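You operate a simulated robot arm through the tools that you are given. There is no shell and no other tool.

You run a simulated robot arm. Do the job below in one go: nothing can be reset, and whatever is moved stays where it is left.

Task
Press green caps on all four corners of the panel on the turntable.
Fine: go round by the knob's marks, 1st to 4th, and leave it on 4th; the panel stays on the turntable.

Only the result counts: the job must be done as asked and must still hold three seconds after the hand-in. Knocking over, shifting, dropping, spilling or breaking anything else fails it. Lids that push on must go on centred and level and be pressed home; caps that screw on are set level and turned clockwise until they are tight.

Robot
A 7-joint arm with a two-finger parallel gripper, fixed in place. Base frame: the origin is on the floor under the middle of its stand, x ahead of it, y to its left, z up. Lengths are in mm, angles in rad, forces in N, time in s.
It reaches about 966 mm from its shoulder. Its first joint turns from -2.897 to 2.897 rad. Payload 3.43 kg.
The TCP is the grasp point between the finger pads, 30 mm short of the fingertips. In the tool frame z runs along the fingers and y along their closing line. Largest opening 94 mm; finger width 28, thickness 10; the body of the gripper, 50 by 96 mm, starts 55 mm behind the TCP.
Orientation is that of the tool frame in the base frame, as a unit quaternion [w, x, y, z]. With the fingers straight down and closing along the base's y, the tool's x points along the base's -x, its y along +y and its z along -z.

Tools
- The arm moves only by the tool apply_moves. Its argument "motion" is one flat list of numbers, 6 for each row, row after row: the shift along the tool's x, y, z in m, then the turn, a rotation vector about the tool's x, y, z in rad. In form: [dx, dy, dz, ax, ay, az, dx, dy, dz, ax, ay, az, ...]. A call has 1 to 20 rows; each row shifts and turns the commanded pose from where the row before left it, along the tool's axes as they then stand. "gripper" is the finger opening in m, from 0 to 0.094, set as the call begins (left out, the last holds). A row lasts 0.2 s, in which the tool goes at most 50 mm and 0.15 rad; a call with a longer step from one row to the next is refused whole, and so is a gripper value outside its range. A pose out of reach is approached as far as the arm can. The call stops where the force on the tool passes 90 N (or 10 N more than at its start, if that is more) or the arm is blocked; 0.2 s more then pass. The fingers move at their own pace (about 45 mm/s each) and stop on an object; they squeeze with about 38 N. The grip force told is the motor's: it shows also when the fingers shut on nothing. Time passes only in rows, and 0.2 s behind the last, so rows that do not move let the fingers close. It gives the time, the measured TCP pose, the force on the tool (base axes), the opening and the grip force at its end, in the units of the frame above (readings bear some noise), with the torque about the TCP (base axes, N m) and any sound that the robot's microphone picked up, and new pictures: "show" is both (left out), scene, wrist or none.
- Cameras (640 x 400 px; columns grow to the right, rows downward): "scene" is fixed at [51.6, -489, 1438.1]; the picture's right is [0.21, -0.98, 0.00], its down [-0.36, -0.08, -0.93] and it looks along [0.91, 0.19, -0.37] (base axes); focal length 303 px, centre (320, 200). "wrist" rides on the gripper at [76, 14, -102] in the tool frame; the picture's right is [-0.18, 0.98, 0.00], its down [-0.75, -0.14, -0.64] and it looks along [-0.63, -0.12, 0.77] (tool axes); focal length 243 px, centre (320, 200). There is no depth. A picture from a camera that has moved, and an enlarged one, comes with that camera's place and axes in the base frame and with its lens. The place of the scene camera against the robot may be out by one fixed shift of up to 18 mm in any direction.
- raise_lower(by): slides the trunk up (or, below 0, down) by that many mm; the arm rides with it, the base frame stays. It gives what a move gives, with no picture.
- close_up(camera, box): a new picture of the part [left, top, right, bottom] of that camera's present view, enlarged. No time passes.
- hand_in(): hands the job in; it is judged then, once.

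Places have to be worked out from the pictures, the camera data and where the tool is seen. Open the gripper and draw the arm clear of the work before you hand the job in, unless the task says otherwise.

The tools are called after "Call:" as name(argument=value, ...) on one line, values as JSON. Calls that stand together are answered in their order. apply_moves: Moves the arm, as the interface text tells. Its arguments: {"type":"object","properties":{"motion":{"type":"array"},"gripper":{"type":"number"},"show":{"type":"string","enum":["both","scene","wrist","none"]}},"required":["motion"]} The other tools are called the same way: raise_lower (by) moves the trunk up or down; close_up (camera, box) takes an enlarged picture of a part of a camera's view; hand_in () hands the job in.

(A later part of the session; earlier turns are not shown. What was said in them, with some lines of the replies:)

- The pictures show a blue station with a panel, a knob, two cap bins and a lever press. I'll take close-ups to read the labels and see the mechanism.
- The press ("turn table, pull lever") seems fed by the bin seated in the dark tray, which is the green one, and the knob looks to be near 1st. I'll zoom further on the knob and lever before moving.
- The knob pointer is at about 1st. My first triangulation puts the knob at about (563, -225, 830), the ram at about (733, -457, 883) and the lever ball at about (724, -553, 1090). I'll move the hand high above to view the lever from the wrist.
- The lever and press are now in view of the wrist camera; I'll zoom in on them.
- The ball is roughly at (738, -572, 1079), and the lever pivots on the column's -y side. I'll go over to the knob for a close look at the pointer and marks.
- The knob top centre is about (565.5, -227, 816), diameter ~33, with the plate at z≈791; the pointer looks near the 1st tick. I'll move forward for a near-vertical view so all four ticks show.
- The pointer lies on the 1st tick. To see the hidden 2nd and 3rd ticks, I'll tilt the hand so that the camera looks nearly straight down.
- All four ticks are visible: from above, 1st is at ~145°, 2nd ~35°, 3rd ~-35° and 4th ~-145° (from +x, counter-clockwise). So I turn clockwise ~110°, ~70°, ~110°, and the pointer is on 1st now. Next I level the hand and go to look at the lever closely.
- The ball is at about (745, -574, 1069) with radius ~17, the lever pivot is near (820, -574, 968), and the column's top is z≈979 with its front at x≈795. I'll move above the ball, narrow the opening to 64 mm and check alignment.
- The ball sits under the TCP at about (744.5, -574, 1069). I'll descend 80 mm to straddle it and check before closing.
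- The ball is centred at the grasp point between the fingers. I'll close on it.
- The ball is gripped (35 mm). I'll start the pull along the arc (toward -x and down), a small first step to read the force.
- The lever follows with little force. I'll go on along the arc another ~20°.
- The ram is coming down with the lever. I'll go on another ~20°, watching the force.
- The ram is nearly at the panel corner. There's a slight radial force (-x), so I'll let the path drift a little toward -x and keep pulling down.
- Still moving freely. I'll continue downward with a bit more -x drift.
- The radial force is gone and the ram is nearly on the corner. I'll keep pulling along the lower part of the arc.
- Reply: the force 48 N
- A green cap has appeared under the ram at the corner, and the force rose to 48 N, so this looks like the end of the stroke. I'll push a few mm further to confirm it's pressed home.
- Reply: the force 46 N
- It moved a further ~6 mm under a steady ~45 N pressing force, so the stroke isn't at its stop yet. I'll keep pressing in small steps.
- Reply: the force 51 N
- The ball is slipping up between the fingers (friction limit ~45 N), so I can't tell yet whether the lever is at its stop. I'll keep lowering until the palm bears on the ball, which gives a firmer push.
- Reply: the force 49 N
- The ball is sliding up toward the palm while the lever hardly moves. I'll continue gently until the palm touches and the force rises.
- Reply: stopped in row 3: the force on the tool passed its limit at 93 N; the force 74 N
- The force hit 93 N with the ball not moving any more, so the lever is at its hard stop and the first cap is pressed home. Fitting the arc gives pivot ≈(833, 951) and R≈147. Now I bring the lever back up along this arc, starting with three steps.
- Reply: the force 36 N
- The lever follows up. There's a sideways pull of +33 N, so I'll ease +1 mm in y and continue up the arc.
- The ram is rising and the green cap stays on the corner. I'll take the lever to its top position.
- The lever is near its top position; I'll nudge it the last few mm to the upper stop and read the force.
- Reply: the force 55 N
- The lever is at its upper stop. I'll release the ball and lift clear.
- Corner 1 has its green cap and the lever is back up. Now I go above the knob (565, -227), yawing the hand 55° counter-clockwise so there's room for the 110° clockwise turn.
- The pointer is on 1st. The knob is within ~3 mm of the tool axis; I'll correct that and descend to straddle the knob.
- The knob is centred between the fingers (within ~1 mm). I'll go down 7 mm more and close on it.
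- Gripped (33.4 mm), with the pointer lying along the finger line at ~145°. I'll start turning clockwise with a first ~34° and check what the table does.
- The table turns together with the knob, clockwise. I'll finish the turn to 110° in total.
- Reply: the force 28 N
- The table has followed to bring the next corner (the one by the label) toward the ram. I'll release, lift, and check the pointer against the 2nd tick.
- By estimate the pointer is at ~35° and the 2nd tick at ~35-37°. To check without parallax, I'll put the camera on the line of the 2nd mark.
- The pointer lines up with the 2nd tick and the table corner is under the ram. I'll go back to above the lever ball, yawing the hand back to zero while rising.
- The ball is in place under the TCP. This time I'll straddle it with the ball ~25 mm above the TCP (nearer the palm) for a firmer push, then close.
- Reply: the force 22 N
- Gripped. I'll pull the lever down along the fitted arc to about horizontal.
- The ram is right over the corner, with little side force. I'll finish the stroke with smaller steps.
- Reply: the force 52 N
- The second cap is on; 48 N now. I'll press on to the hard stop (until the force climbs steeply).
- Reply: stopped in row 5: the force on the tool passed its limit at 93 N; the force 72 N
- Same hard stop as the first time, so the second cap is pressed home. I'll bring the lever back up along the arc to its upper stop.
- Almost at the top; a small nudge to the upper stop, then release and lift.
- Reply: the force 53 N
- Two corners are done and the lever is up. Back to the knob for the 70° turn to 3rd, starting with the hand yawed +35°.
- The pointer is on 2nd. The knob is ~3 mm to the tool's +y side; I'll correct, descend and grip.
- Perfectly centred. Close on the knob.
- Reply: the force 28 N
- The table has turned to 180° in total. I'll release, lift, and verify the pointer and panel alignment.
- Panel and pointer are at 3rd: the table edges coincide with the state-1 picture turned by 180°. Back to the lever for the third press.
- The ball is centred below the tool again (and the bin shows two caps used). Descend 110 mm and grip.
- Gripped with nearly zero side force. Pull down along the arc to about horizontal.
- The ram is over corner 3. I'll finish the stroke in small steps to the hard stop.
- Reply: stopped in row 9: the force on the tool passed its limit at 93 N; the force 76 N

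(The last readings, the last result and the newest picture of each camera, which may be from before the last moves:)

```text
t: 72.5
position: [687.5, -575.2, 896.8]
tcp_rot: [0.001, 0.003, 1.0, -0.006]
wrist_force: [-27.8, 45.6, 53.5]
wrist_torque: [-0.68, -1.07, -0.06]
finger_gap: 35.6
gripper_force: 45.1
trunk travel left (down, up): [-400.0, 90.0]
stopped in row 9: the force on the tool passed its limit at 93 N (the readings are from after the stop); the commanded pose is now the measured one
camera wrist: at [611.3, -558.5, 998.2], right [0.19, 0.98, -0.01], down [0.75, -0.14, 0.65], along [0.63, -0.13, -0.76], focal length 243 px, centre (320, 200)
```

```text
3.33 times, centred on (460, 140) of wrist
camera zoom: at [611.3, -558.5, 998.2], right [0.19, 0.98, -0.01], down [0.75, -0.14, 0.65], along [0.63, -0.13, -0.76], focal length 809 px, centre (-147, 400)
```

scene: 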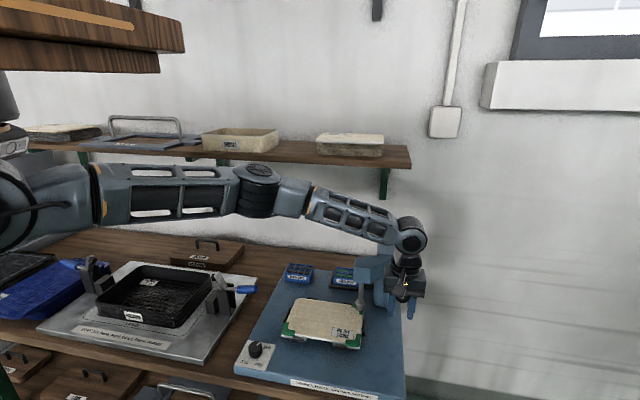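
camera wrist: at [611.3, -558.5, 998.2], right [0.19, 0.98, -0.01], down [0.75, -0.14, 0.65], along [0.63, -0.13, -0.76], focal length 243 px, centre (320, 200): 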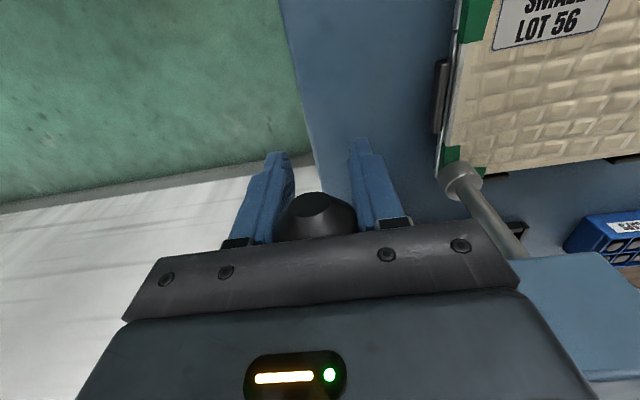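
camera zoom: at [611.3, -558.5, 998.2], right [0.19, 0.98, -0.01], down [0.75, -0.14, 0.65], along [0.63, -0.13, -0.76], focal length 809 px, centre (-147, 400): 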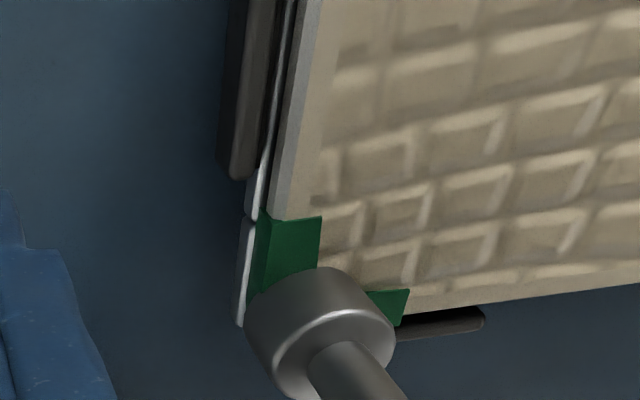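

Third cap pressed home (same hard stop). Raise the lever back up the arc.

Call:
apply_moves(motion=[0.0022, 0, -0.0163, 0, 0, 0, 0.0003, 0.001, -0.0163, 0, 0, 0, -0.0015, 0, -0.0163, 0, 0, 0, -0.0033, 0, -0.016, 0, 0, 0, -0.005, 0, -0.0155, 0, 0, 0, -0.0067, 0, -0.0148, 0, 0, 0, -0.0083, 0, -0.0141, 0, 0, 0, -0.0099, 0, -0.013, 0, 0, 0, -0.0113, 0, -0.0119, 0, 0, 0, -0.0125, 0, -0.0105, 0, 0, 0, 0, 0, 0, 0, 0, 0], show="none")

Call:
apply_moves(motion=[-0.004, 0, -0.004, 0, 0, 0, -0.003, 0, -0.003, 0, 0, 0, 0, 0, 0, 0, 0, 0], show="scene")

Call:
close_up(camera="scene", box=[330, 180, 430, 310])

```text
t: 74.9
position: [744.3, -574.4, 1039.3]
tcp_rot: [0.001, 0.001, 1.0, -0.006]
wrist_force: [-6.9, 5.8, -2.2]
wrist_torque: [-0.18, 0.83, -0.14]
finger_gap: 35.2
gripper_force: 44.9
trunk travel left (down, up): [-400.0, 90.0]
```

```text
t: 75.7
position: [748.6, -575.4, 1040.3]
tcp_rot: [-0.001, 0.004, 1.0, -0.003]
wrist_force: [-40.8, 14.5, -32.5]
wrist_torque: [-0.57, -0.92, -0.01]
finger_gap: 35.0
gripper_force: 45.1
trunk travel left (down, up): [-400.0, 90.0]
```

scene: 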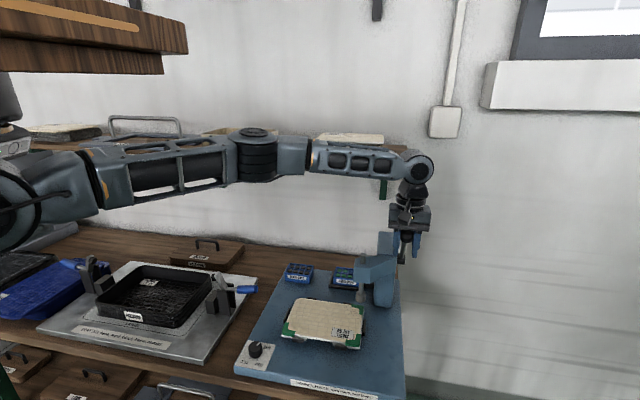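

```text
3.08 times, centred on (380, 245) of scene
camera zoom: at [51.6, -489.0, 1438.1], right [0.21, -0.98, 0.0], down [-0.36, -0.08, -0.93], along [0.91, 0.19, -0.37], focal length 931 px, centre (135, 62)
```

zoom: 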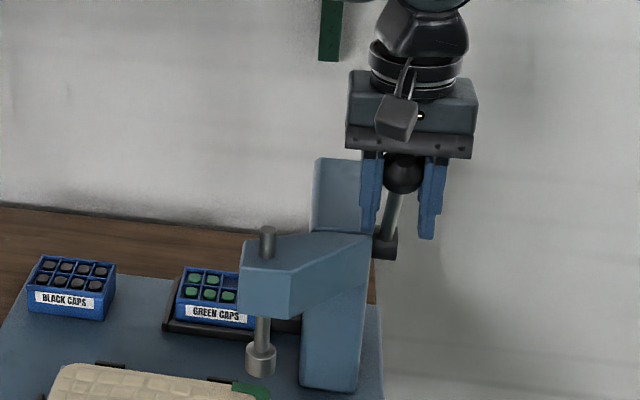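

The lever is at its upper stop. Release and lift, then go over to the knob.

Call:
apply_moves(motion=[0.002, 0, 0, 0, 0, 0, 0, 0, 0, 0, 0, 0, 0, 0, 0, 0, 0, 0, 0, 0, -0.035, 0, 0, 0, 0, 0, -0.035, 0, 0, 0, 0, 0, -0.035, 0, 0, 0, 0, 0, -0.03, 0, 0, 0, 0, 0, 0, 0, 0, 0], gripper=0.07, show="scene")

Call:
close_up(camera="scene", box=[270, 220, 430, 360])

```text
t: 77.5
position: [750.5, -573.0, 1178.3]
tcp_rot: [0.002, 0.001, 1.0, -0.006]
wrist_force: [-0.1, 0.2, 0.0]
wrist_torque: [-0.02, -0.01, 0.03]
finger_gap: 70.0
gripper_force: 0.0
trunk travel left (down, up): [-400.0, 90.0]
```

scene: 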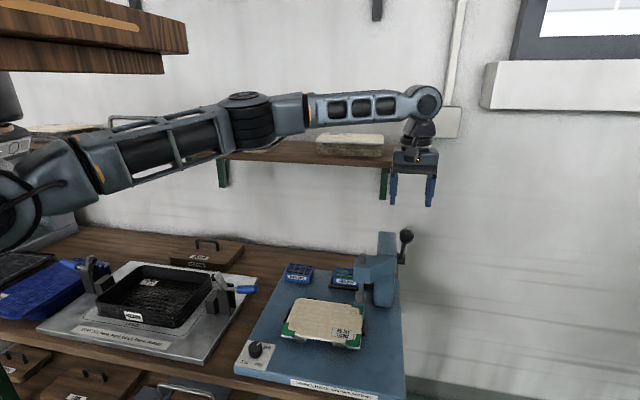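

```text
2.86 times, centred on (350, 290) of scene
camera zoom: at [51.6, -489.0, 1438.1], right [0.21, -0.98, 0.0], down [-0.36, -0.08, -0.93], along [0.91, 0.19, -0.37], focal length 865 px, centre (234, -57)
```

zoom: 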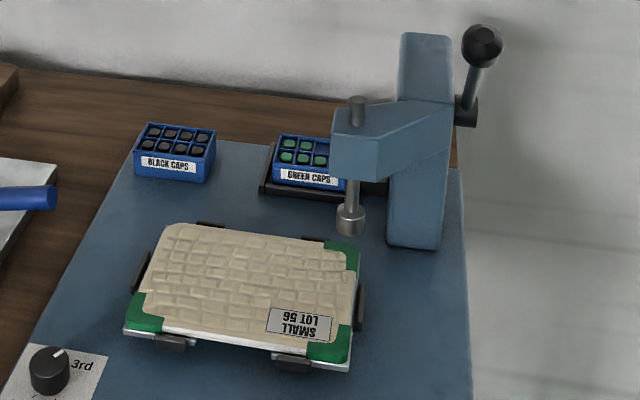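

Three corners are capped. Now to the knob for the last 110° turn (hand yawed +55° again), also taking out a slight tilt of the tool.

Call:
apply_moves(motion=[0.0206, 0.0384, 0, -0.011, 0, 0, 0.0206, 0.0384, 0, 0, 0, 0, 0.0206, 0.0384, 0, 0, 0, 0, 0.0206, 0.0384, 0, 0, 0, 0, 0.0206, 0.0384, 0, 0, 0, 0, 0.0206, 0.0384, 0, 0, 0, 0, 0.0206, 0.0384, 0, 0, 0, 0, 0.0206, 0.0384, 0, 0, 0, 0, 0.0206, 0.0384, 0, 0, 0, 0, 0, 0, 0.034, 0, 0, -0.137, 0, 0, 0.034, 0, 0, -0.137, 0, 0, 0.034, 0, 0, -0.137, 0, 0, 0.034, 0, 0, -0.137, 0, 0, 0.034, 0, 0, -0.137, 0, 0, 0.034, 0, 0, -0.137, 0, 0, 0.034, 0, 0, -0.137, 0, 0, 0, 0, 0, 0], gripper=0.07, show="both")

Call:
close_up(camera="wrist", box=[220, 40, 420, 220])

```text
t: 81.1
position: [566.6, -226.6, 938.8]
tcp_rot: [0.003, -0.461, 0.887, -0.002]
wrist_force: [-0.6, 0.0, 0.4]
wrist_torque: [-0.02, 0.01, -0.01]
finger_gap: 70.1
gripper_force: 0.0
trunk travel left (down, up): [-400.0, 90.0]
camera wrist: at [510.8, -279.9, 1040.6], right [-0.7, 0.72, 0.0], down [0.55, 0.54, 0.64], along [0.46, 0.45, -0.77], focal length 243 px, centre (320, 200)
```

scene: 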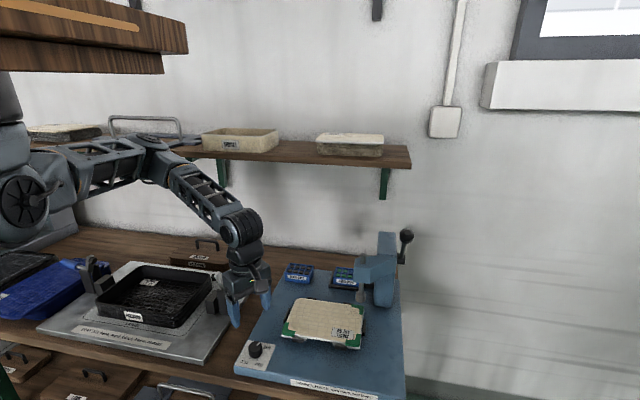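
wrist: 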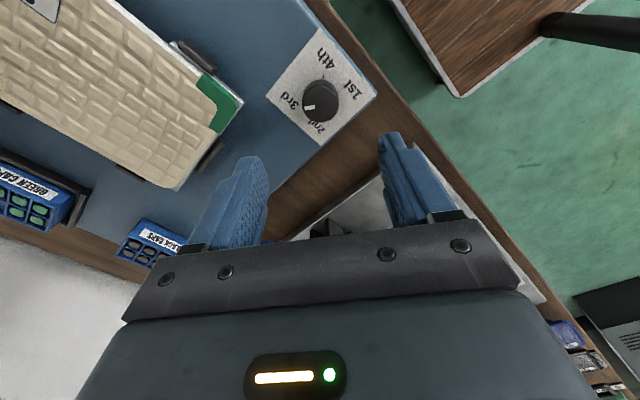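

```text
2.22 times, centred on (320, 130) of wrist
camera zoom: at [510.8, -279.9, 1040.6], right [-0.7, 0.72, 0.0], down [0.55, 0.54, 0.64], along [0.46, 0.45, -0.77], focal length 539 px, centre (320, 356)
```

zoom: 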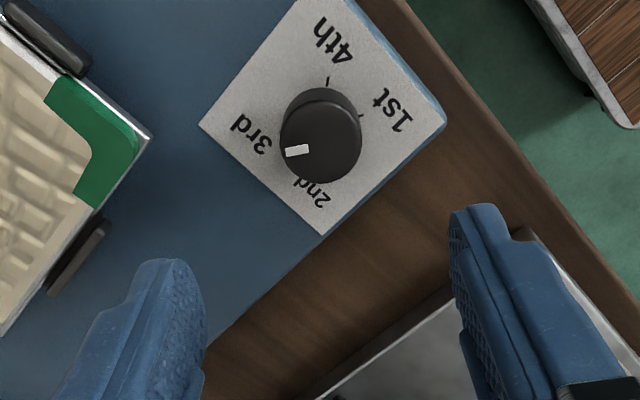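

The pointer is on 3rd and the knob is ~2 mm off along the tool's x; correct, descend and check.

Call:
apply_moves(motion=[0.002, 0.0002, 0.038, 0, 0, 0, 0, 0, 0.035, 0, 0, 0, 0, 0, 0.025, 0, 0, 0, 0, 0, 0.01, 0, 0, 0, 0, 0, 0, 0, 0, 0], show="wrist")

Call:
close_up(camera="wrist", box=[220, 100, 420, 250])

```text
t: 82.3
position: [565.6, -228.7, 830.0]
tcp_rot: [0.002, -0.461, 0.888, -0.002]
wrist_force: [0.0, 0.1, 0.4]
wrist_torque: [-0.01, 0.02, 0.01]
finger_gap: 69.8
gripper_force: 0.1
trunk travel left (down, up): [-400.0, 90.0]
camera wrist: at [509.2, -281.3, 932.8], right [-0.7, 0.72, 0.0], down [0.55, 0.54, 0.64], along [0.46, 0.45, -0.77], focal length 243 px, centre (320, 200)
```

wrist: 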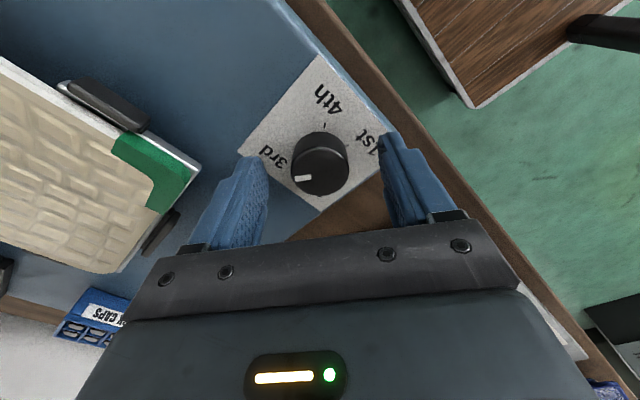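

```text
2.67 times, centred on (320, 175) of wrist
camera zoom: at [509.2, -281.3, 932.8], right [-0.7, 0.72, 0.0], down [0.55, 0.54, 0.64], along [0.46, 0.45, -0.77], focal length 647 px, centre (320, 267)
```

zoom: 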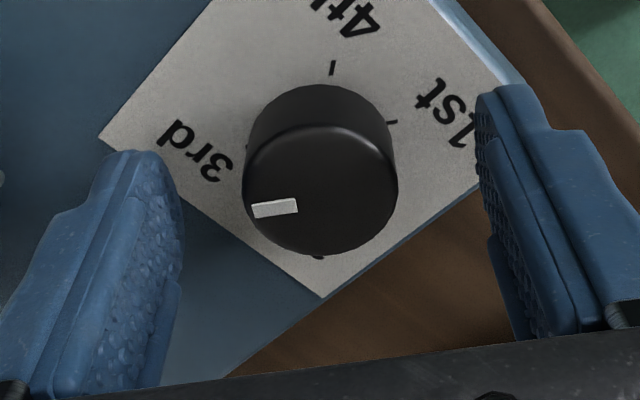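

Centred, with the pointer on 3rd. Close and turn 110° clockwise to 4th.

Call:
apply_moves(motion=[0, 0, 0, 0, 0, 0, 0, 0, 0, 0, 0, 0, 0, 0, 0, 0, 0, 0, 0, 0, 0, 0, 0, 0], gripper=0.0, show="none")

Call:
apply_moves(motion=[0, 0, 0, 0, 0, 0.1477, 0, 0, 0, 0, 0, 0.1477, 0, 0, 0, 0, 0, 0.1477, 0, 0, 0, 0, 0, 0.1477, 0, 0, 0, 0, 0, 0.1477, 0, 0, 0, 0, 0, 0.1477, 0, 0, 0, 0, 0, 0.1477, 0, 0, 0, 0, 0, 0.1477, 0, 0, 0, 0, 0, 0.1477, 0, 0, 0, 0, 0, 0.1477, 0, 0, 0, 0, 0, 0.1477, 0, 0, 0, 0, 0, 0.1477, 0, 0, 0, 0, 0, 0.1477, 0, 0, 0, 0, 0, 0], show="both")

Call:
close_up(camera="wrist", box=[220, 80, 420, 250])

Call:
close_up(camera="scene", box=[230, 220, 430, 370])

```text
t: 83.3
position: [566.0, -226.8, 831.4]
tcp_rot: [0.002, -0.46, 0.888, -0.001]
wrist_force: [0.3, -0.5, -1.6]
wrist_torque: [-0.01, -0.03, 0.01]
finger_gap: 33.6
gripper_force: 44.7
trunk travel left (down, up): [-400.0, 90.0]
```

```text
t: 86.3
position: [565.8, -228.1, 830.8]
tcp_rot: [0.002, 0.465, 0.885, 0.001]
wrist_force: [-4.2, -0.5, -10.4]
wrist_torque: [-0.19, 0.06, 0.05]
finger_gap: 33.4
gripper_force: 44.4
trunk travel left (down, up): [-400.0, 90.0]
camera wrist: at [533.1, -156.7, 933.1], right [0.91, 0.41, 0.0], down [0.31, -0.7, 0.64], along [0.27, -0.59, -0.77], focal length 243 px, centre (320, 200)
```

scene: 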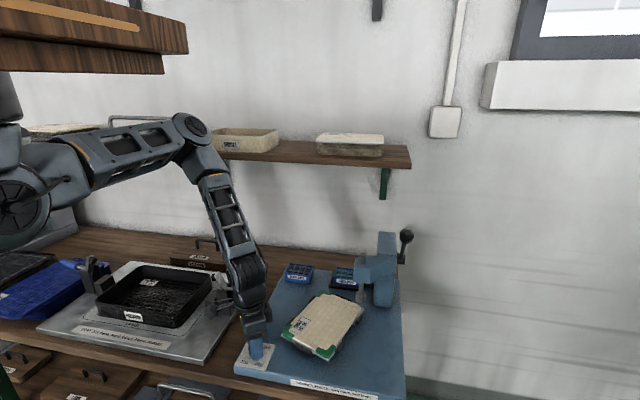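
wrist: 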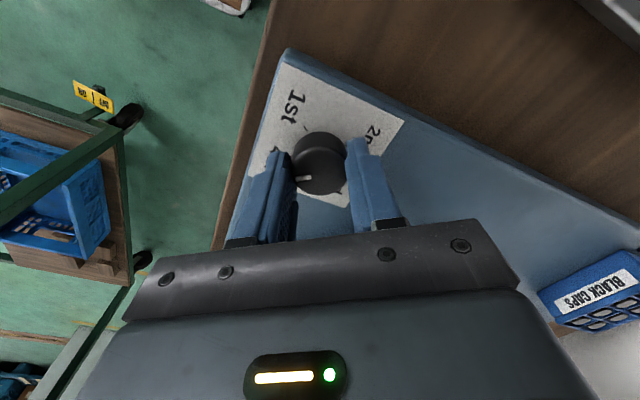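

```text
2.35 times, centred on (320, 165) of wrist
camera zoom: at [533.1, -156.7, 933.1], right [0.91, 0.41, 0.0], down [0.31, -0.7, 0.64], along [0.27, -0.59, -0.77], focal length 571 px, centre (320, 282)
```

zoom: 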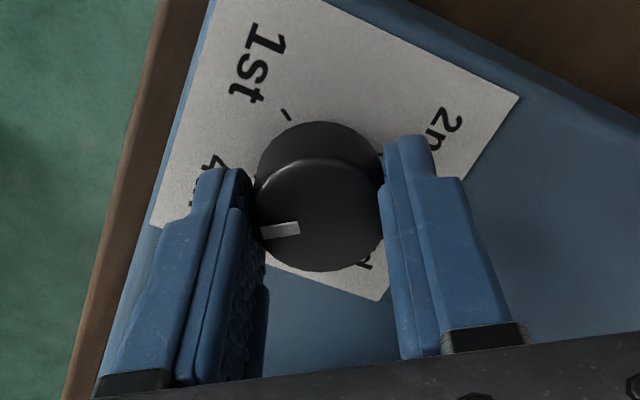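

```text
2.67 times, centred on (330, 295) of scene
camera zoom: at [51.6, -489.0, 1438.1], right [0.21, -0.98, 0.0], down [-0.36, -0.08, -0.93], along [0.91, 0.19, -0.37], focal length 807 px, centre (293, -53)
```

zoom: 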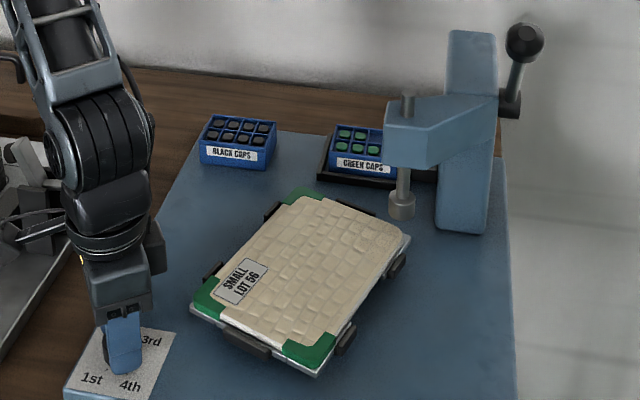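

The table matches the 2nd-position layout turned by 180°, so it's at 4th. Release, lift, and verify the pointer at the 4th tick.

Call:
apply_moves(motion=[0, 0, 0, 0, 0, 0, 0, 0, 0, 0, 0, 0, 0, 0, 0, 0, 0, 0, 0, 0, -0.03, 0, 0, 0, 0, 0, -0.04, 0, 0, 0, 0, 0, -0.04, 0, 0, 0, 0, 0, 0, 0, 0, 0], gripper=0.07, show="wrist")

Call:
close_up(camera="wrist", box=[250, 30, 400, 150])

Call:
close_up(camera="scene", box=[235, 335, 285, 370])

Call:
close_up(camera="scene", box=[320, 270, 390, 320])

```text
t: 87.9
position: [563.6, -227.2, 940.3]
tcp_rot: [0.003, 0.463, 0.886, 0.001]
wrist_force: [0.7, -0.2, 0.1]
wrist_torque: [-0.02, -0.01, 0.01]
finger_gap: 70.2
gripper_force: 0.0
trunk travel left (down, up): [-400.0, 90.0]
camera wrist: at [531.6, -156.4, 1042.4], right [0.91, 0.41, 0.0], down [0.31, -0.7, 0.64], along [0.27, -0.59, -0.77], focal length 243 px, centre (320, 200)
```

wrist: 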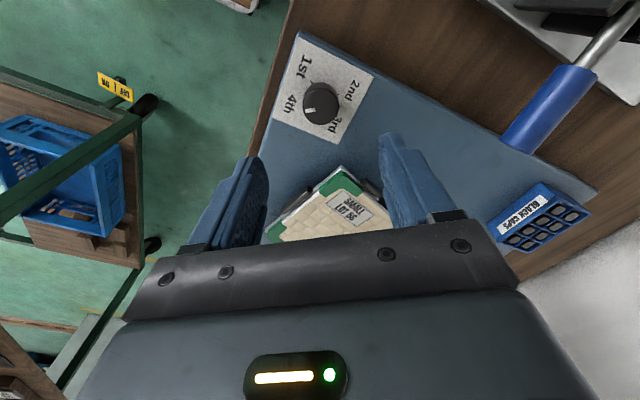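

```text
3.33 times, centred on (325, 90) of wrist
camera zoom: at [531.6, -156.4, 1042.4], right [0.91, 0.41, 0.0], down [0.31, -0.7, 0.64], along [0.27, -0.59, -0.77], focal length 809 px, centre (303, 567)
```

zoom: 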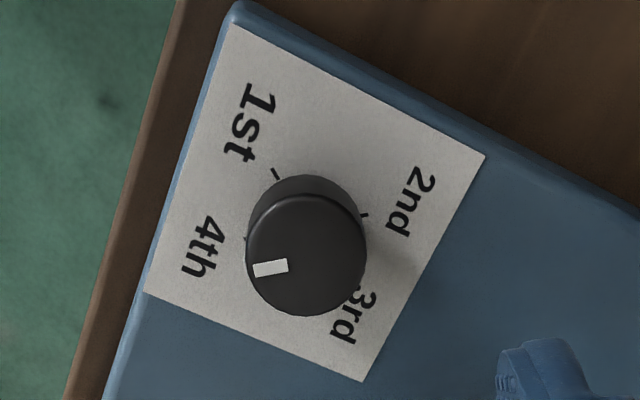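

```text
11.43 times, centred on (260, 352) of scene
camera zoom: at [51.6, -489.0, 1438.1], right [0.21, -0.98, 0.0], down [-0.36, -0.08, -0.93], along [0.91, 0.19, -0.37], focal length 3459 px, centre (1006, -1543)
```

zoom: 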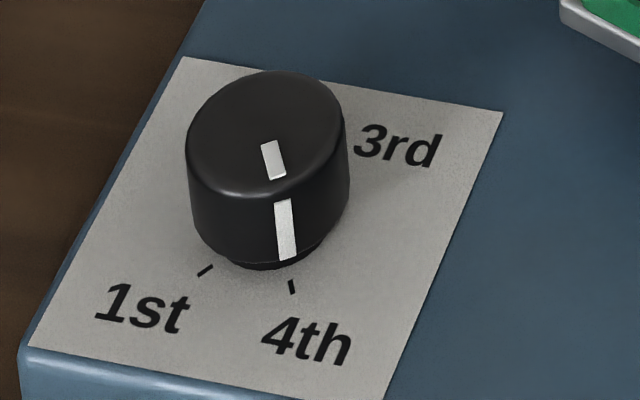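

```text
8.00 times, centred on (355, 295) of scene
camera zoom: at [51.6, -489.0, 1438.1], right [0.21, -0.98, 0.0], down [-0.36, -0.08, -0.93], along [0.91, 0.19, -0.37], focal length 2422 px, centre (40, -560)
```

zoom: 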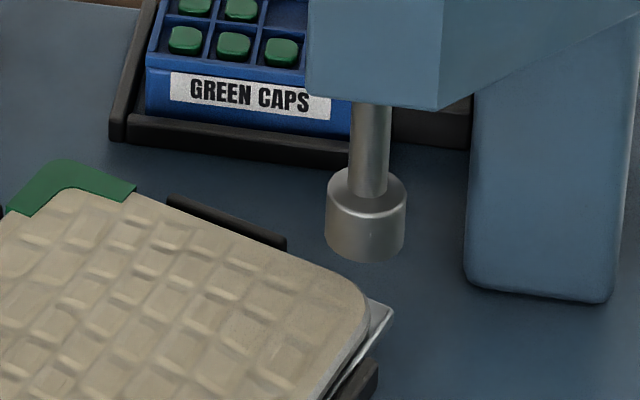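

The pointer is on the 4th tick and the bare corner is under the ram. Back to the lever for the last press.

Call:
apply_moves(motion=[0, 0, -0.0305, 0, 0, -0.137, 0, 0, -0.0305, 0, 0, -0.137, 0, 0, -0.0305, 0, 0, -0.137, 0, 0, -0.0305, 0, 0, -0.137, 0, 0, -0.0305, 0, 0, -0.137, 0, 0, -0.0305, 0, 0, -0.137, 0, 0, -0.0305, 0, 0, -0.14, -0.0202, -0.0386, 0, 0, 0, 0, -0.0202, -0.0386, 0, 0, 0, 0, -0.0202, -0.0386, 0, 0, 0, 0, -0.0202, -0.0386, 0, 0, 0, 0, -0.0202, -0.0386, 0, 0, 0, 0, -0.0202, -0.0386, 0, 0, 0, 0, -0.0202, -0.0386, 0, 0, 0, 0, -0.0202, -0.0386, 0, 0, 0, 0, -0.0202, -0.0386, 0, 0, 0, 0, 0, 0, 0, 0, 0, 0], gripper=0.07, show="wrist")

Call:
close_up(camera="wrist", box=[220, 60, 420, 230])

```text
t: 91.5
position: [744.9, -575.7, 1158.1]
tcp_rot: [0.002, 0.002, 1.0, -0.001]
wrist_force: [-1.2, -0.4, -0.5]
wrist_torque: [0.01, 0.0, -0.03]
finger_gap: 70.0
gripper_force: 0.2
trunk travel left (down, up): [-400.0, 90.0]
camera wrist: at [667.8, -560.6, 1258.7], right [0.19, 0.98, 0.0], down [0.75, -0.14, 0.65], along [0.63, -0.12, -0.76], focal length 243 px, centre (320, 200)
```

wrist: 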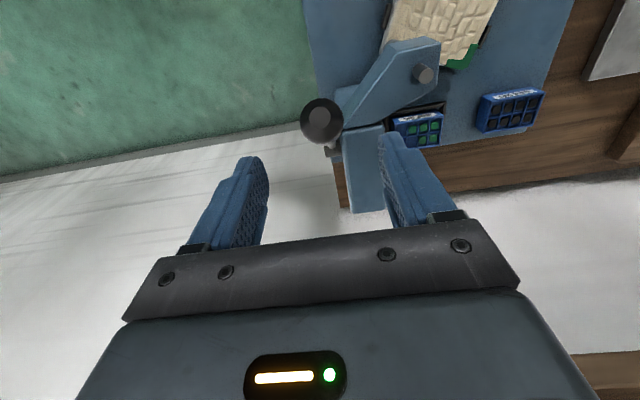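

```text
2.35 times, centred on (320, 145) of wrist
camera zoom: at [667.8, -560.6, 1258.7], right [0.19, 0.98, 0.0], down [0.75, -0.14, 0.65], along [0.63, -0.12, -0.76], focal length 571 px, centre (320, 329)
```

zoom: 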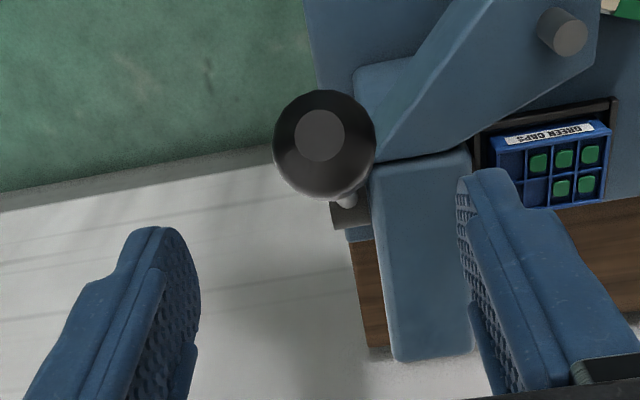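

The ball is centred (about 1 mm to +y). Descend 114 mm and grip.

Call:
apply_moves(motion=[0, 0.001, 0.038, 0, 0, 0, 0, 0, 0.038, 0, 0, 0, 0, 0, 0.037, 0, 0, 0, 0, 0, 0, 0, 0, 0], show="none")

Call:
apply_moves(motion=[0, 0, 0, 0, 0, 0, 0, 0, 0, 0, 0, 0, 0, 0, 0, 0, 0, 0, 0, 0, 0, 0, 0, 0], gripper=0.0, show="wrist")

```text
t: 92.5
position: [747.6, -574.1, 1041.6]
tcp_rot: [0.003, 0.001, 1.0, -0.001]
wrist_force: [-0.1, -0.2, -0.2]
wrist_torque: [-0.01, 0.0, 0.0]
finger_gap: 70.1
gripper_force: 0.1
trunk travel left (down, up): [-400.0, 90.0]
```

```text
t: 93.5
position: [746.6, -575.2, 1042.9]
tcp_rot: [0.002, 0.001, 1.0, 0.0]
wrist_force: [-0.7, 2.5, -1.2]
wrist_torque: [-0.05, 0.05, 0.01]
finger_gap: 34.8
gripper_force: 45.0
trunk travel left (down, up): [-400.0, 90.0]
camera wrist: at [669.3, -559.2, 1143.4], right [0.18, 0.98, 0.0], down [0.75, -0.14, 0.65], along [0.63, -0.12, -0.76], focal length 243 px, centre (320, 200)
```

wrist: 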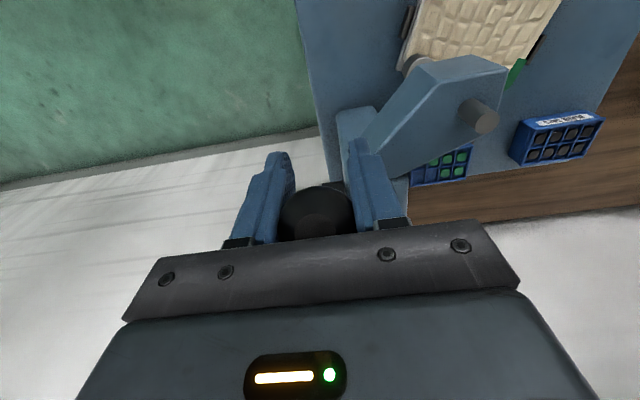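

Gripped cleanly. Pull down along the arc.

Call:
apply_moves(motion=[0.0125, 0, 0.0105, 0, 0, 0, 0.0113, 0, 0.0119, 0, 0, 0, 0.0099, 0, 0.013, 0, 0, 0, 0.0083, 0, 0.0141, 0, 0, 0, 0.0067, 0, 0.0148, 0, 0, 0, 0.005, 0, 0.0155, 0, 0, 0, 0.0033, 0, 0.016, 0, 0, 0, 0.0015, 0, 0.0163, 0, 0, 0, 0, 0, 0, 0, 0, 0], show="both")

Call:
close_up(camera="scene", box=[330, 220, 430, 350])

```text
t: 95.5
position: [687.9, -575.0, 929.9]
tcp_rot: [0.001, 0.001, 1.0, -0.001]
wrist_force: [4.1, 2.2, 8.5]
wrist_torque: [-0.19, -0.76, -0.01]
finger_gap: 35.6
gripper_force: 45.2
trunk travel left (down, up): [-400.0, 90.0]
camera wrist: at [610.7, -559.1, 1031.6], right [0.19, 0.98, 0.0], down [0.75, -0.14, 0.65], along [0.63, -0.12, -0.76], focal length 243 px, centre (320, 200)
```

scene: 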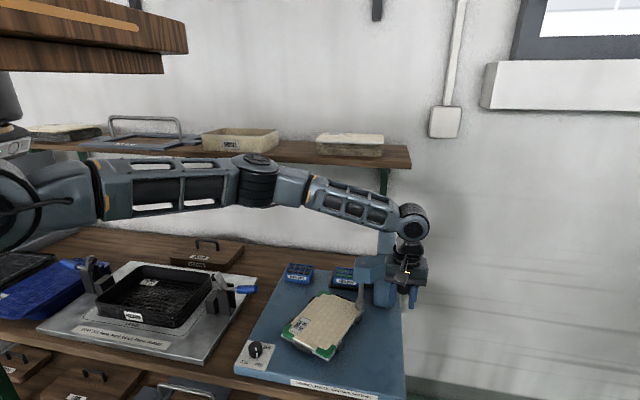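
wrist: 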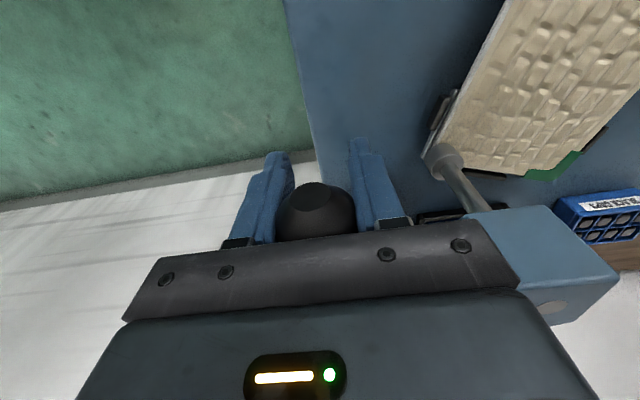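

```text
3.08 times, centred on (380, 285) of scene
camera zoom: at [51.6, -489.0, 1438.1], right [0.21, -0.98, 0.0], down [-0.36, -0.08, -0.93], along [0.91, 0.19, -0.37], focal length 931 px, centre (135, -62)
```

zoom: 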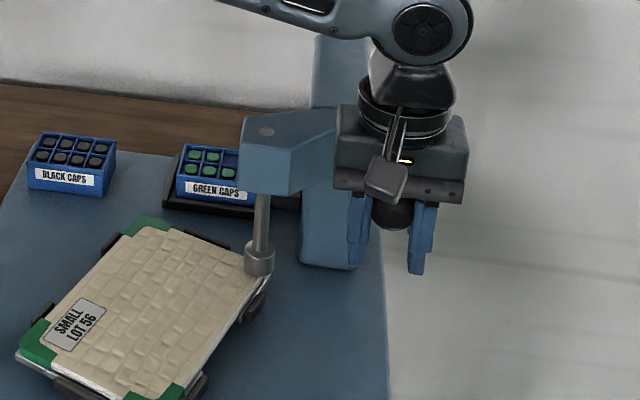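

The ram is over the last corner. Finish the stroke to the hard stop.

Call:
apply_moves(motion=[0, 0, 0.008, 0, 0, 0, 0, 0, 0.008, 0, 0, 0, -0.001, 0, 0.006, 0, 0, 0, -0.001, 0, 0.005, 0, 0, 0, 0, 0, 0.004, 0, 0, 0, 0, 0, 0.004, 0, 0, 0, 0, 0, 0.004, 0, 0, 0, 0, 0, 0.004, 0, 0, 0, 0, 0, 0.003, 0, 0, 0, 0, 0, 0.003, 0, 0, 0, 0, 0, 0, 0, 0, 0], show="both")

Call:
close_up(camera="scene", box=[330, 220, 430, 350])

Call:
close_up(camera="wrist", box=[390, 80, 530, 200])

```text
t: 97.3
position: [688.8, -574.3, 896.7]
tcp_rot: [0.002, 0.002, 1.0, -0.001]
wrist_force: [-28.5, 44.3, 52.3]
wrist_torque: [-0.77, -1.15, -0.1]
finger_gap: 36.0
gripper_force: 44.5
trunk travel left (down, up): [-400.0, 90.0]
stopped in row 9: the force on the tool passed its limit at 94 N (the readings are from after the stop); the commanded pose is now the measured one
camera wrist: at [611.3, -559.1, 998.4], right [0.19, 0.98, 0.0], down [0.75, -0.14, 0.64], along [0.63, -0.12, -0.76], focal length 243 px, centre (320, 200)
```

scene: 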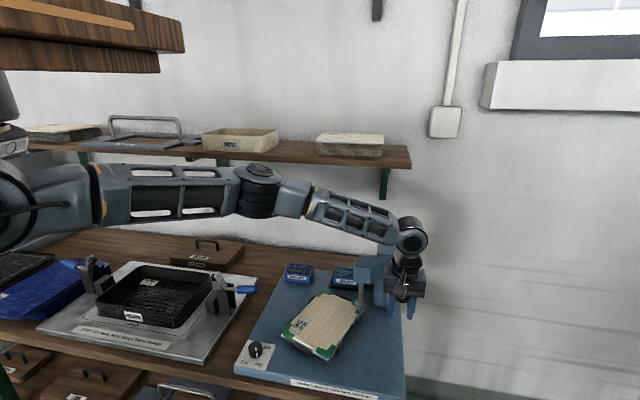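
wrist: 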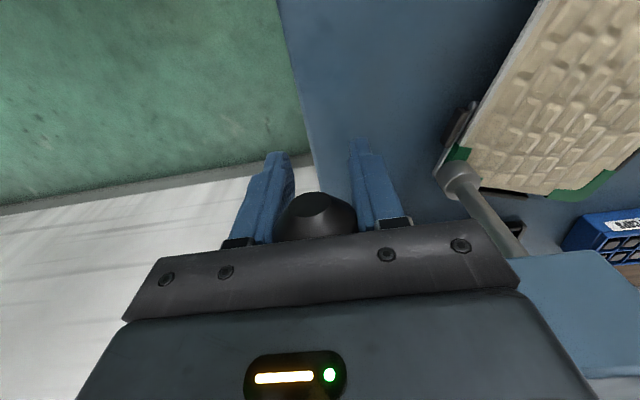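

```text
3.08 times, centred on (380, 285) of scene
camera zoom: at [51.6, -489.0, 1438.1], right [0.21, -0.98, 0.0], down [-0.36, -0.08, -0.93], along [0.91, 0.19, -0.37], focal length 931 px, centre (135, -62)
```

zoom: 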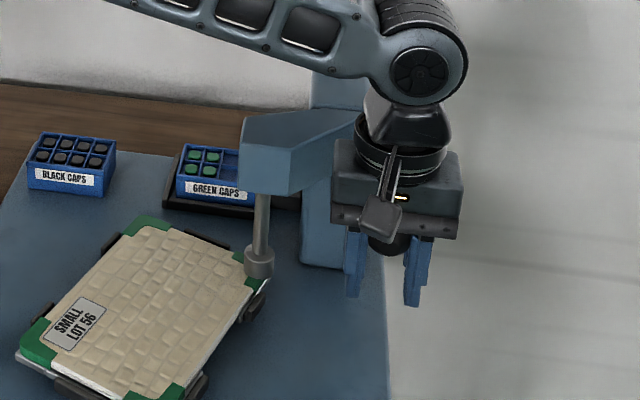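

```text
3.33 times, centred on (460, 140) of wrist
camera zoom: at [611.3, -559.1, 998.4], right [0.19, 0.98, 0.0], down [0.75, -0.14, 0.64], along [0.63, -0.12, -0.76], focal length 809 px, centre (-147, 400)
```

zoom: 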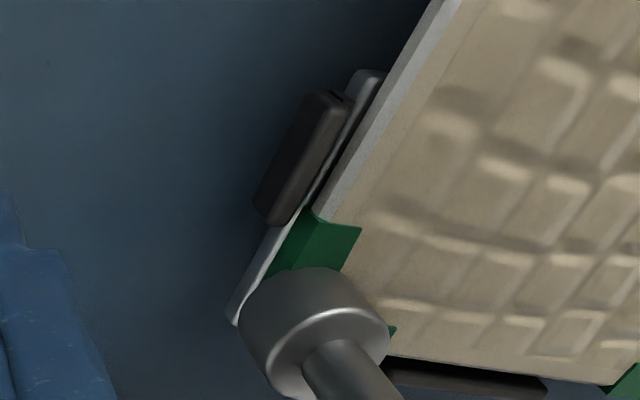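

The fourth cap is pressed home. Raise the lever back to its upper stop.

Call:
apply_moves(motion=[0.0022, 0, -0.0163, 0, 0, 0, 0.0003, 0.001, -0.0163, 0, 0, 0, -0.0015, 0, -0.0163, 0, 0, 0, -0.0033, 0, -0.016, 0, 0, 0, -0.005, 0, -0.0155, 0, 0, 0, -0.0067, 0, -0.0148, 0, 0, 0, -0.0083, 0, -0.0141, 0, 0, 0, -0.0099, 0, -0.013, 0, 0, 0, -0.0113, 0, -0.0119, 0, 0, 0, -0.0125, 0, -0.0105, 0, 0, 0, 0, 0, 0, 0, 0, 0], show="none")

Call:
apply_moves(motion=[-0.004, 0, -0.004, 0, 0, 0, -0.003, 0, -0.003, 0, 0, 0, 0, 0, 0, 0, 0, 0], show="scene")

Call:
close_up(camera="scene", box=[330, 180, 430, 310])

```text
t: 99.7
position: [746.5, -574.2, 1037.5]
tcp_rot: [0.003, 0.001, 1.0, -0.002]
wrist_force: [-4.7, 21.2, -2.8]
wrist_torque: [-0.59, 0.71, -0.12]
finger_gap: 35.1
gripper_force: 44.8
trunk travel left (down, up): [-400.0, 90.0]
```

```text
t: 100.5
position: [749.4, -573.9, 1039.6]
tcp_rot: [-0.001, 0.004, 1.0, 0.002]
wrist_force: [-39.3, 34.0, -37.0]
wrist_torque: [-1.3, -1.12, -0.01]
finger_gap: 35.5
gripper_force: 44.5
trunk travel left (down, up): [-400.0, 90.0]
```

scene: 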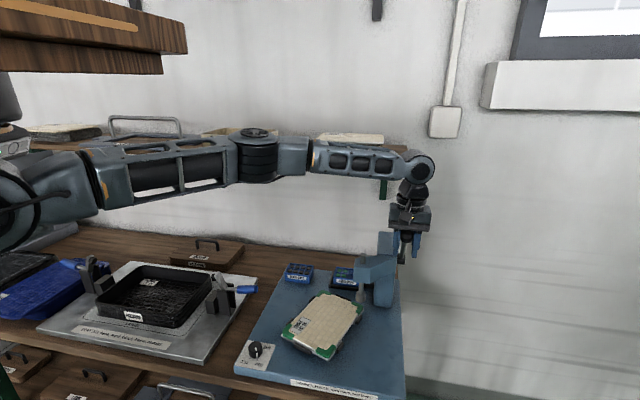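

```text
3.08 times, centred on (380, 245) of scene
camera zoom: at [51.6, -489.0, 1438.1], right [0.21, -0.98, 0.0], down [-0.36, -0.08, -0.93], along [0.91, 0.19, -0.37], focal length 931 px, centre (135, 62)
```

zoom: 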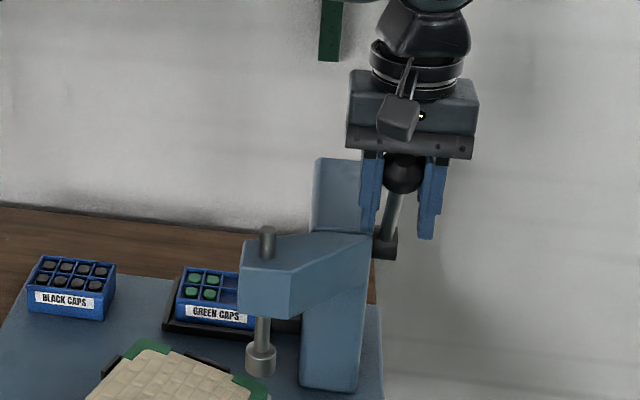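

Lever is up with the ram raised. Release, lift, and then move over the panel to inspect all four caps.

Call:
apply_moves(motion=[0.002, 0, 0, 0, 0, 0, 0, 0, 0, 0, 0, 0, 0, 0, 0, 0, 0, 0, 0, 0, -0.035, 0, 0, 0, 0, 0, -0.035, 0, 0, 0, 0, 0, -0.035, 0, 0, 0, 0, 0, -0.03, 0, 0, 0, 0.04, 0.02, 0, 0, 0, 0, 0.04, 0.025, 0, 0, 0, 0, 0.04, 0.025, 0, 0, 0, 0, 0.02, 0.04, 0, 0, 0, 0, 0.01, 0.04, 0, 0, 0, 0, 0, 0.03, 0, 0, 0, 0, 0, 0, 0, 0, 0, 0], gripper=0.07, show="both")

Call:
close_up(camera="scene", box=[270, 220, 430, 360])

Call:
close_up(camera="wrist", box=[200, 30, 440, 210])

```text
t: 103.5
position: [600.8, -394.2, 1177.5]
tcp_rot: [0.002, 0.001, 1.0, -0.001]
wrist_force: [-0.5, 0.2, 0.2]
wrist_torque: [-0.01, 0.01, 0.0]
finger_gap: 70.1
gripper_force: 0.1
trunk travel left (down, up): [-400.0, 90.0]
camera wrist: at [523.6, -378.6, 1278.8], right [0.19, 0.98, 0.0], down [0.75, -0.14, 0.65], along [0.63, -0.12, -0.76], focal length 243 px, centre (320, 200)
```

scene: 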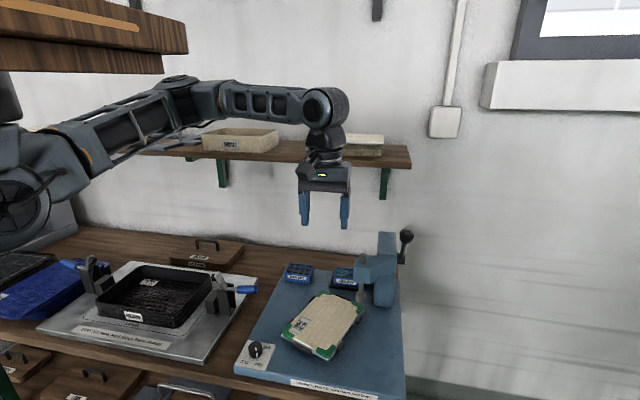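
wrist: 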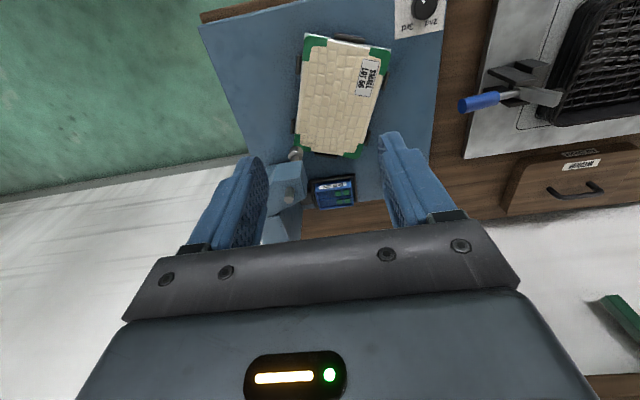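

```text
2.86 times, centred on (350, 290) of scene
camera zoom: at [51.6, -489.0, 1438.1], right [0.21, -0.98, 0.0], down [-0.36, -0.08, -0.93], along [0.91, 0.19, -0.37], focal length 865 px, centre (234, -57)
```

zoom: 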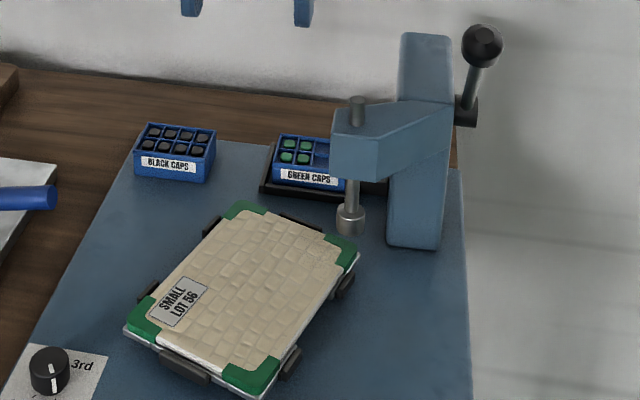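

```text
2.22 times, centred on (320, 120) of wrist
camera zoom: at [523.6, -378.6, 1278.8], right [0.19, 0.98, 0.0], down [0.75, -0.14, 0.65], along [0.63, -0.12, -0.76], focal length 539 px, centre (320, 378)
```

zoom: 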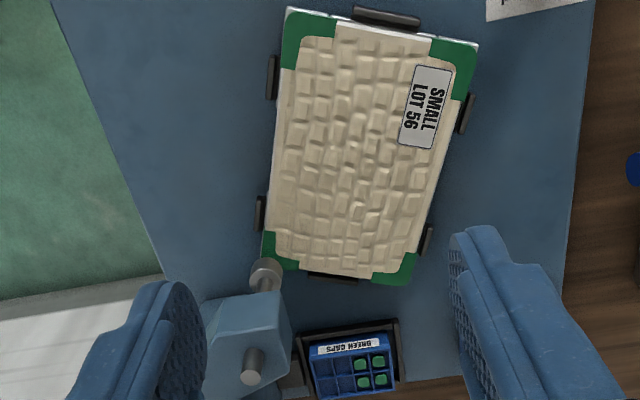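

All four corners have green caps. I'll zoom in on each to check that they sit level and fully home.

Call:
close_up(camera="scene", box=[275, 285, 365, 365])

Call:
close_up(camera="wrist", box=[285, 25, 405, 105])

Call:
close_up(camera="wrist", box=[280, 100, 400, 175])

Call:
close_up(camera="scene", box=[235, 335, 285, 370])

```text
5.00 times, centred on (320, 325) of scene
camera zoom: at [51.6, -489.0, 1438.1], right [0.21, -0.98, 0.0], down [-0.36, -0.08, -0.93], along [0.91, 0.19, -0.37], focal length 1514 px, centre (320, -425)
```

zoom: 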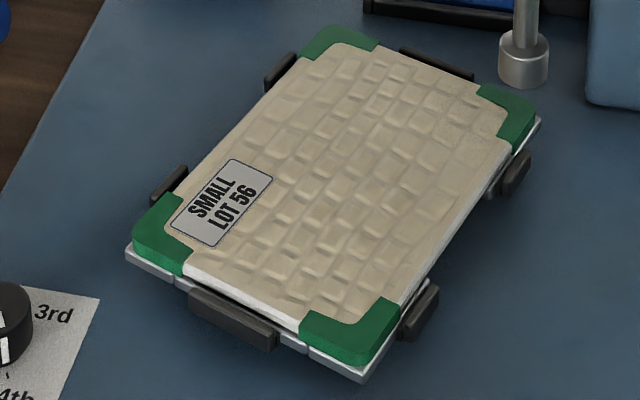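

```text
5.00 times, centred on (345, 65) of wrist
camera zoom: at [523.6, -378.6, 1278.8], right [0.19, 0.98, 0.0], down [0.75, -0.14, 0.65], along [0.63, -0.12, -0.76], focal length 1213 px, centre (195, 875)
```

zoom: 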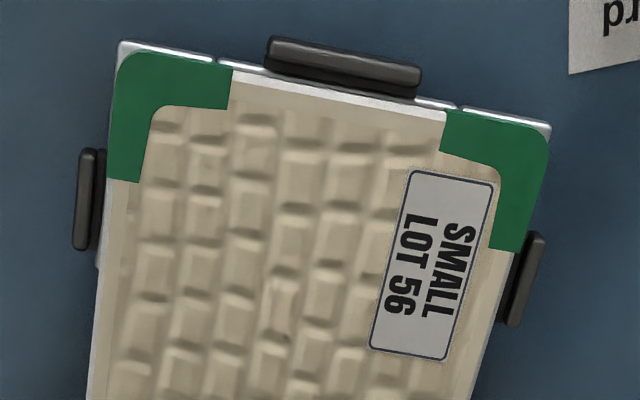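

```text
5.33 times, centred on (340, 138) of wrist
camera zoom: at [523.6, -378.6, 1278.8], right [0.19, 0.98, 0.0], down [0.75, -0.14, 0.65], along [0.63, -0.12, -0.76], focal length 1294 px, centre (213, 533)
```

zoom: 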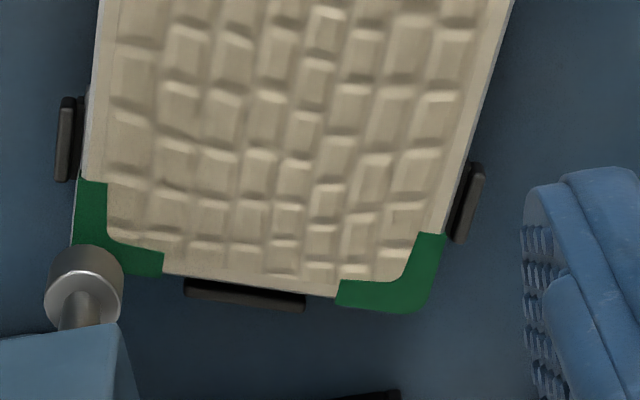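

```text
11.43 times, centred on (260, 352) of scene
camera zoom: at [51.6, -489.0, 1438.1], right [0.21, -0.98, 0.0], down [-0.36, -0.08, -0.93], along [0.91, 0.19, -0.37], focal length 3459 px, centre (1006, -1543)
```

zoom: 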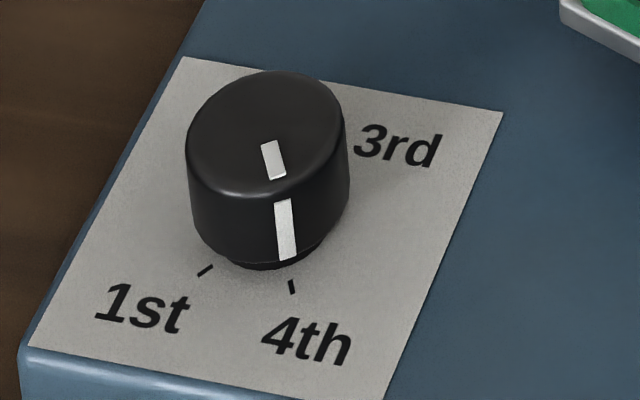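

All four caps sit square and level on the corners, the knob is on 4th, the lever is up and nothing else has moved. I'll draw the arm clear to the start pose with the gripper open.

Call:
apply_moves(motion=[0.0144, 0.0318, -0.0212, 0, 0, 0, 0.0144, 0.0318, -0.0212, 0, 0, 0, 0.0144, 0.0318, -0.0212, 0, 0, 0, 0.0144, 0.0318, -0.0212, 0, 0, 0, 0.0144, 0.0318, -0.0212, 0, 0, 0, 0, 0, 0, 0, 0, 0, 0, 0, 0, 0, 0, 0], gripper=0.094, show="both")

Call:
close_up(camera="scene", box=[230, 220, 430, 370])

```text
t: 105.1
position: [527.6, -234.1, 1283.8]
tcp_rot: [0.002, 0.001, 1.0, -0.002]
wrist_force: [-0.3, -0.3, 1.1]
wrist_torque: [0.01, -0.01, 0.03]
finger_gap: 93.9
gripper_force: 0.1
trunk travel left (down, up): [-400.0, 90.0]
camera wrist: at [451.0, -218.7, 1384.5], right [0.19, 0.98, 0.0], down [0.75, -0.14, 0.65], along [0.63, -0.12, -0.76], focal length 243 px, centre (320, 200)
```

scene: 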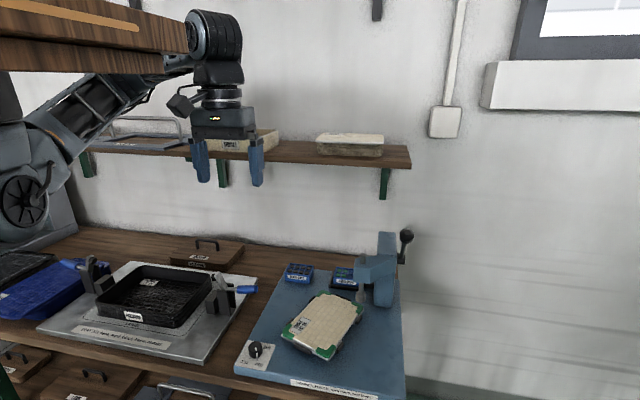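
wrist: 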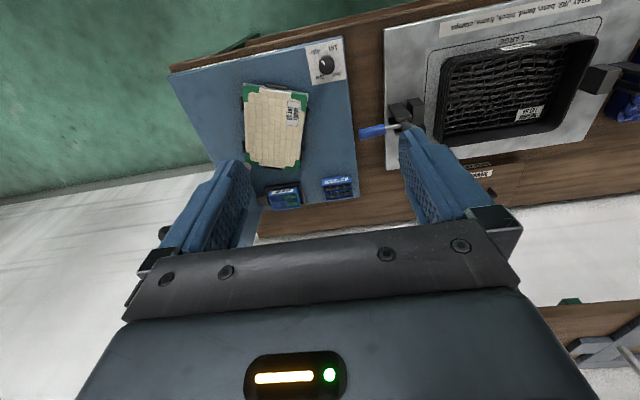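

```text
2.67 times, centred on (330, 295) of scene
camera zoom: at [51.6, -489.0, 1438.1], right [0.21, -0.98, 0.0], down [-0.36, -0.08, -0.93], along [0.91, 0.19, -0.37], focal length 807 px, centre (293, -53)
```

zoom: 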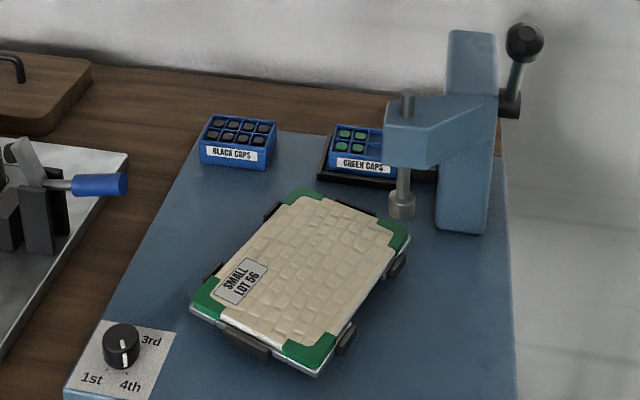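

The arm is clear with the gripper open. The panel is on the turntable with four green caps, the knob is on 4th and the lever is up, so I'm handing the job in.

Call:
hand_in()

```text
The job is handed in.
```

All four corners of the panel now have green caps, pressed on in order from 1st to 4th, and I've handed the job in. I don't have a verdict back on the hand-in.

- **Caps:** I pulled the lever to its hard stop at each corner. In the close-ups afterwards, all four caps sit square and level.
- **Knob and panel:** the knob's pointer is on 4th, and the panel is still on the turntable.
- **Press:** the lever is back at its upper stop with the ram raised.
- **Surroundings:** I saw nothing else knocked or moved. The arm is clear and the gripper is open.
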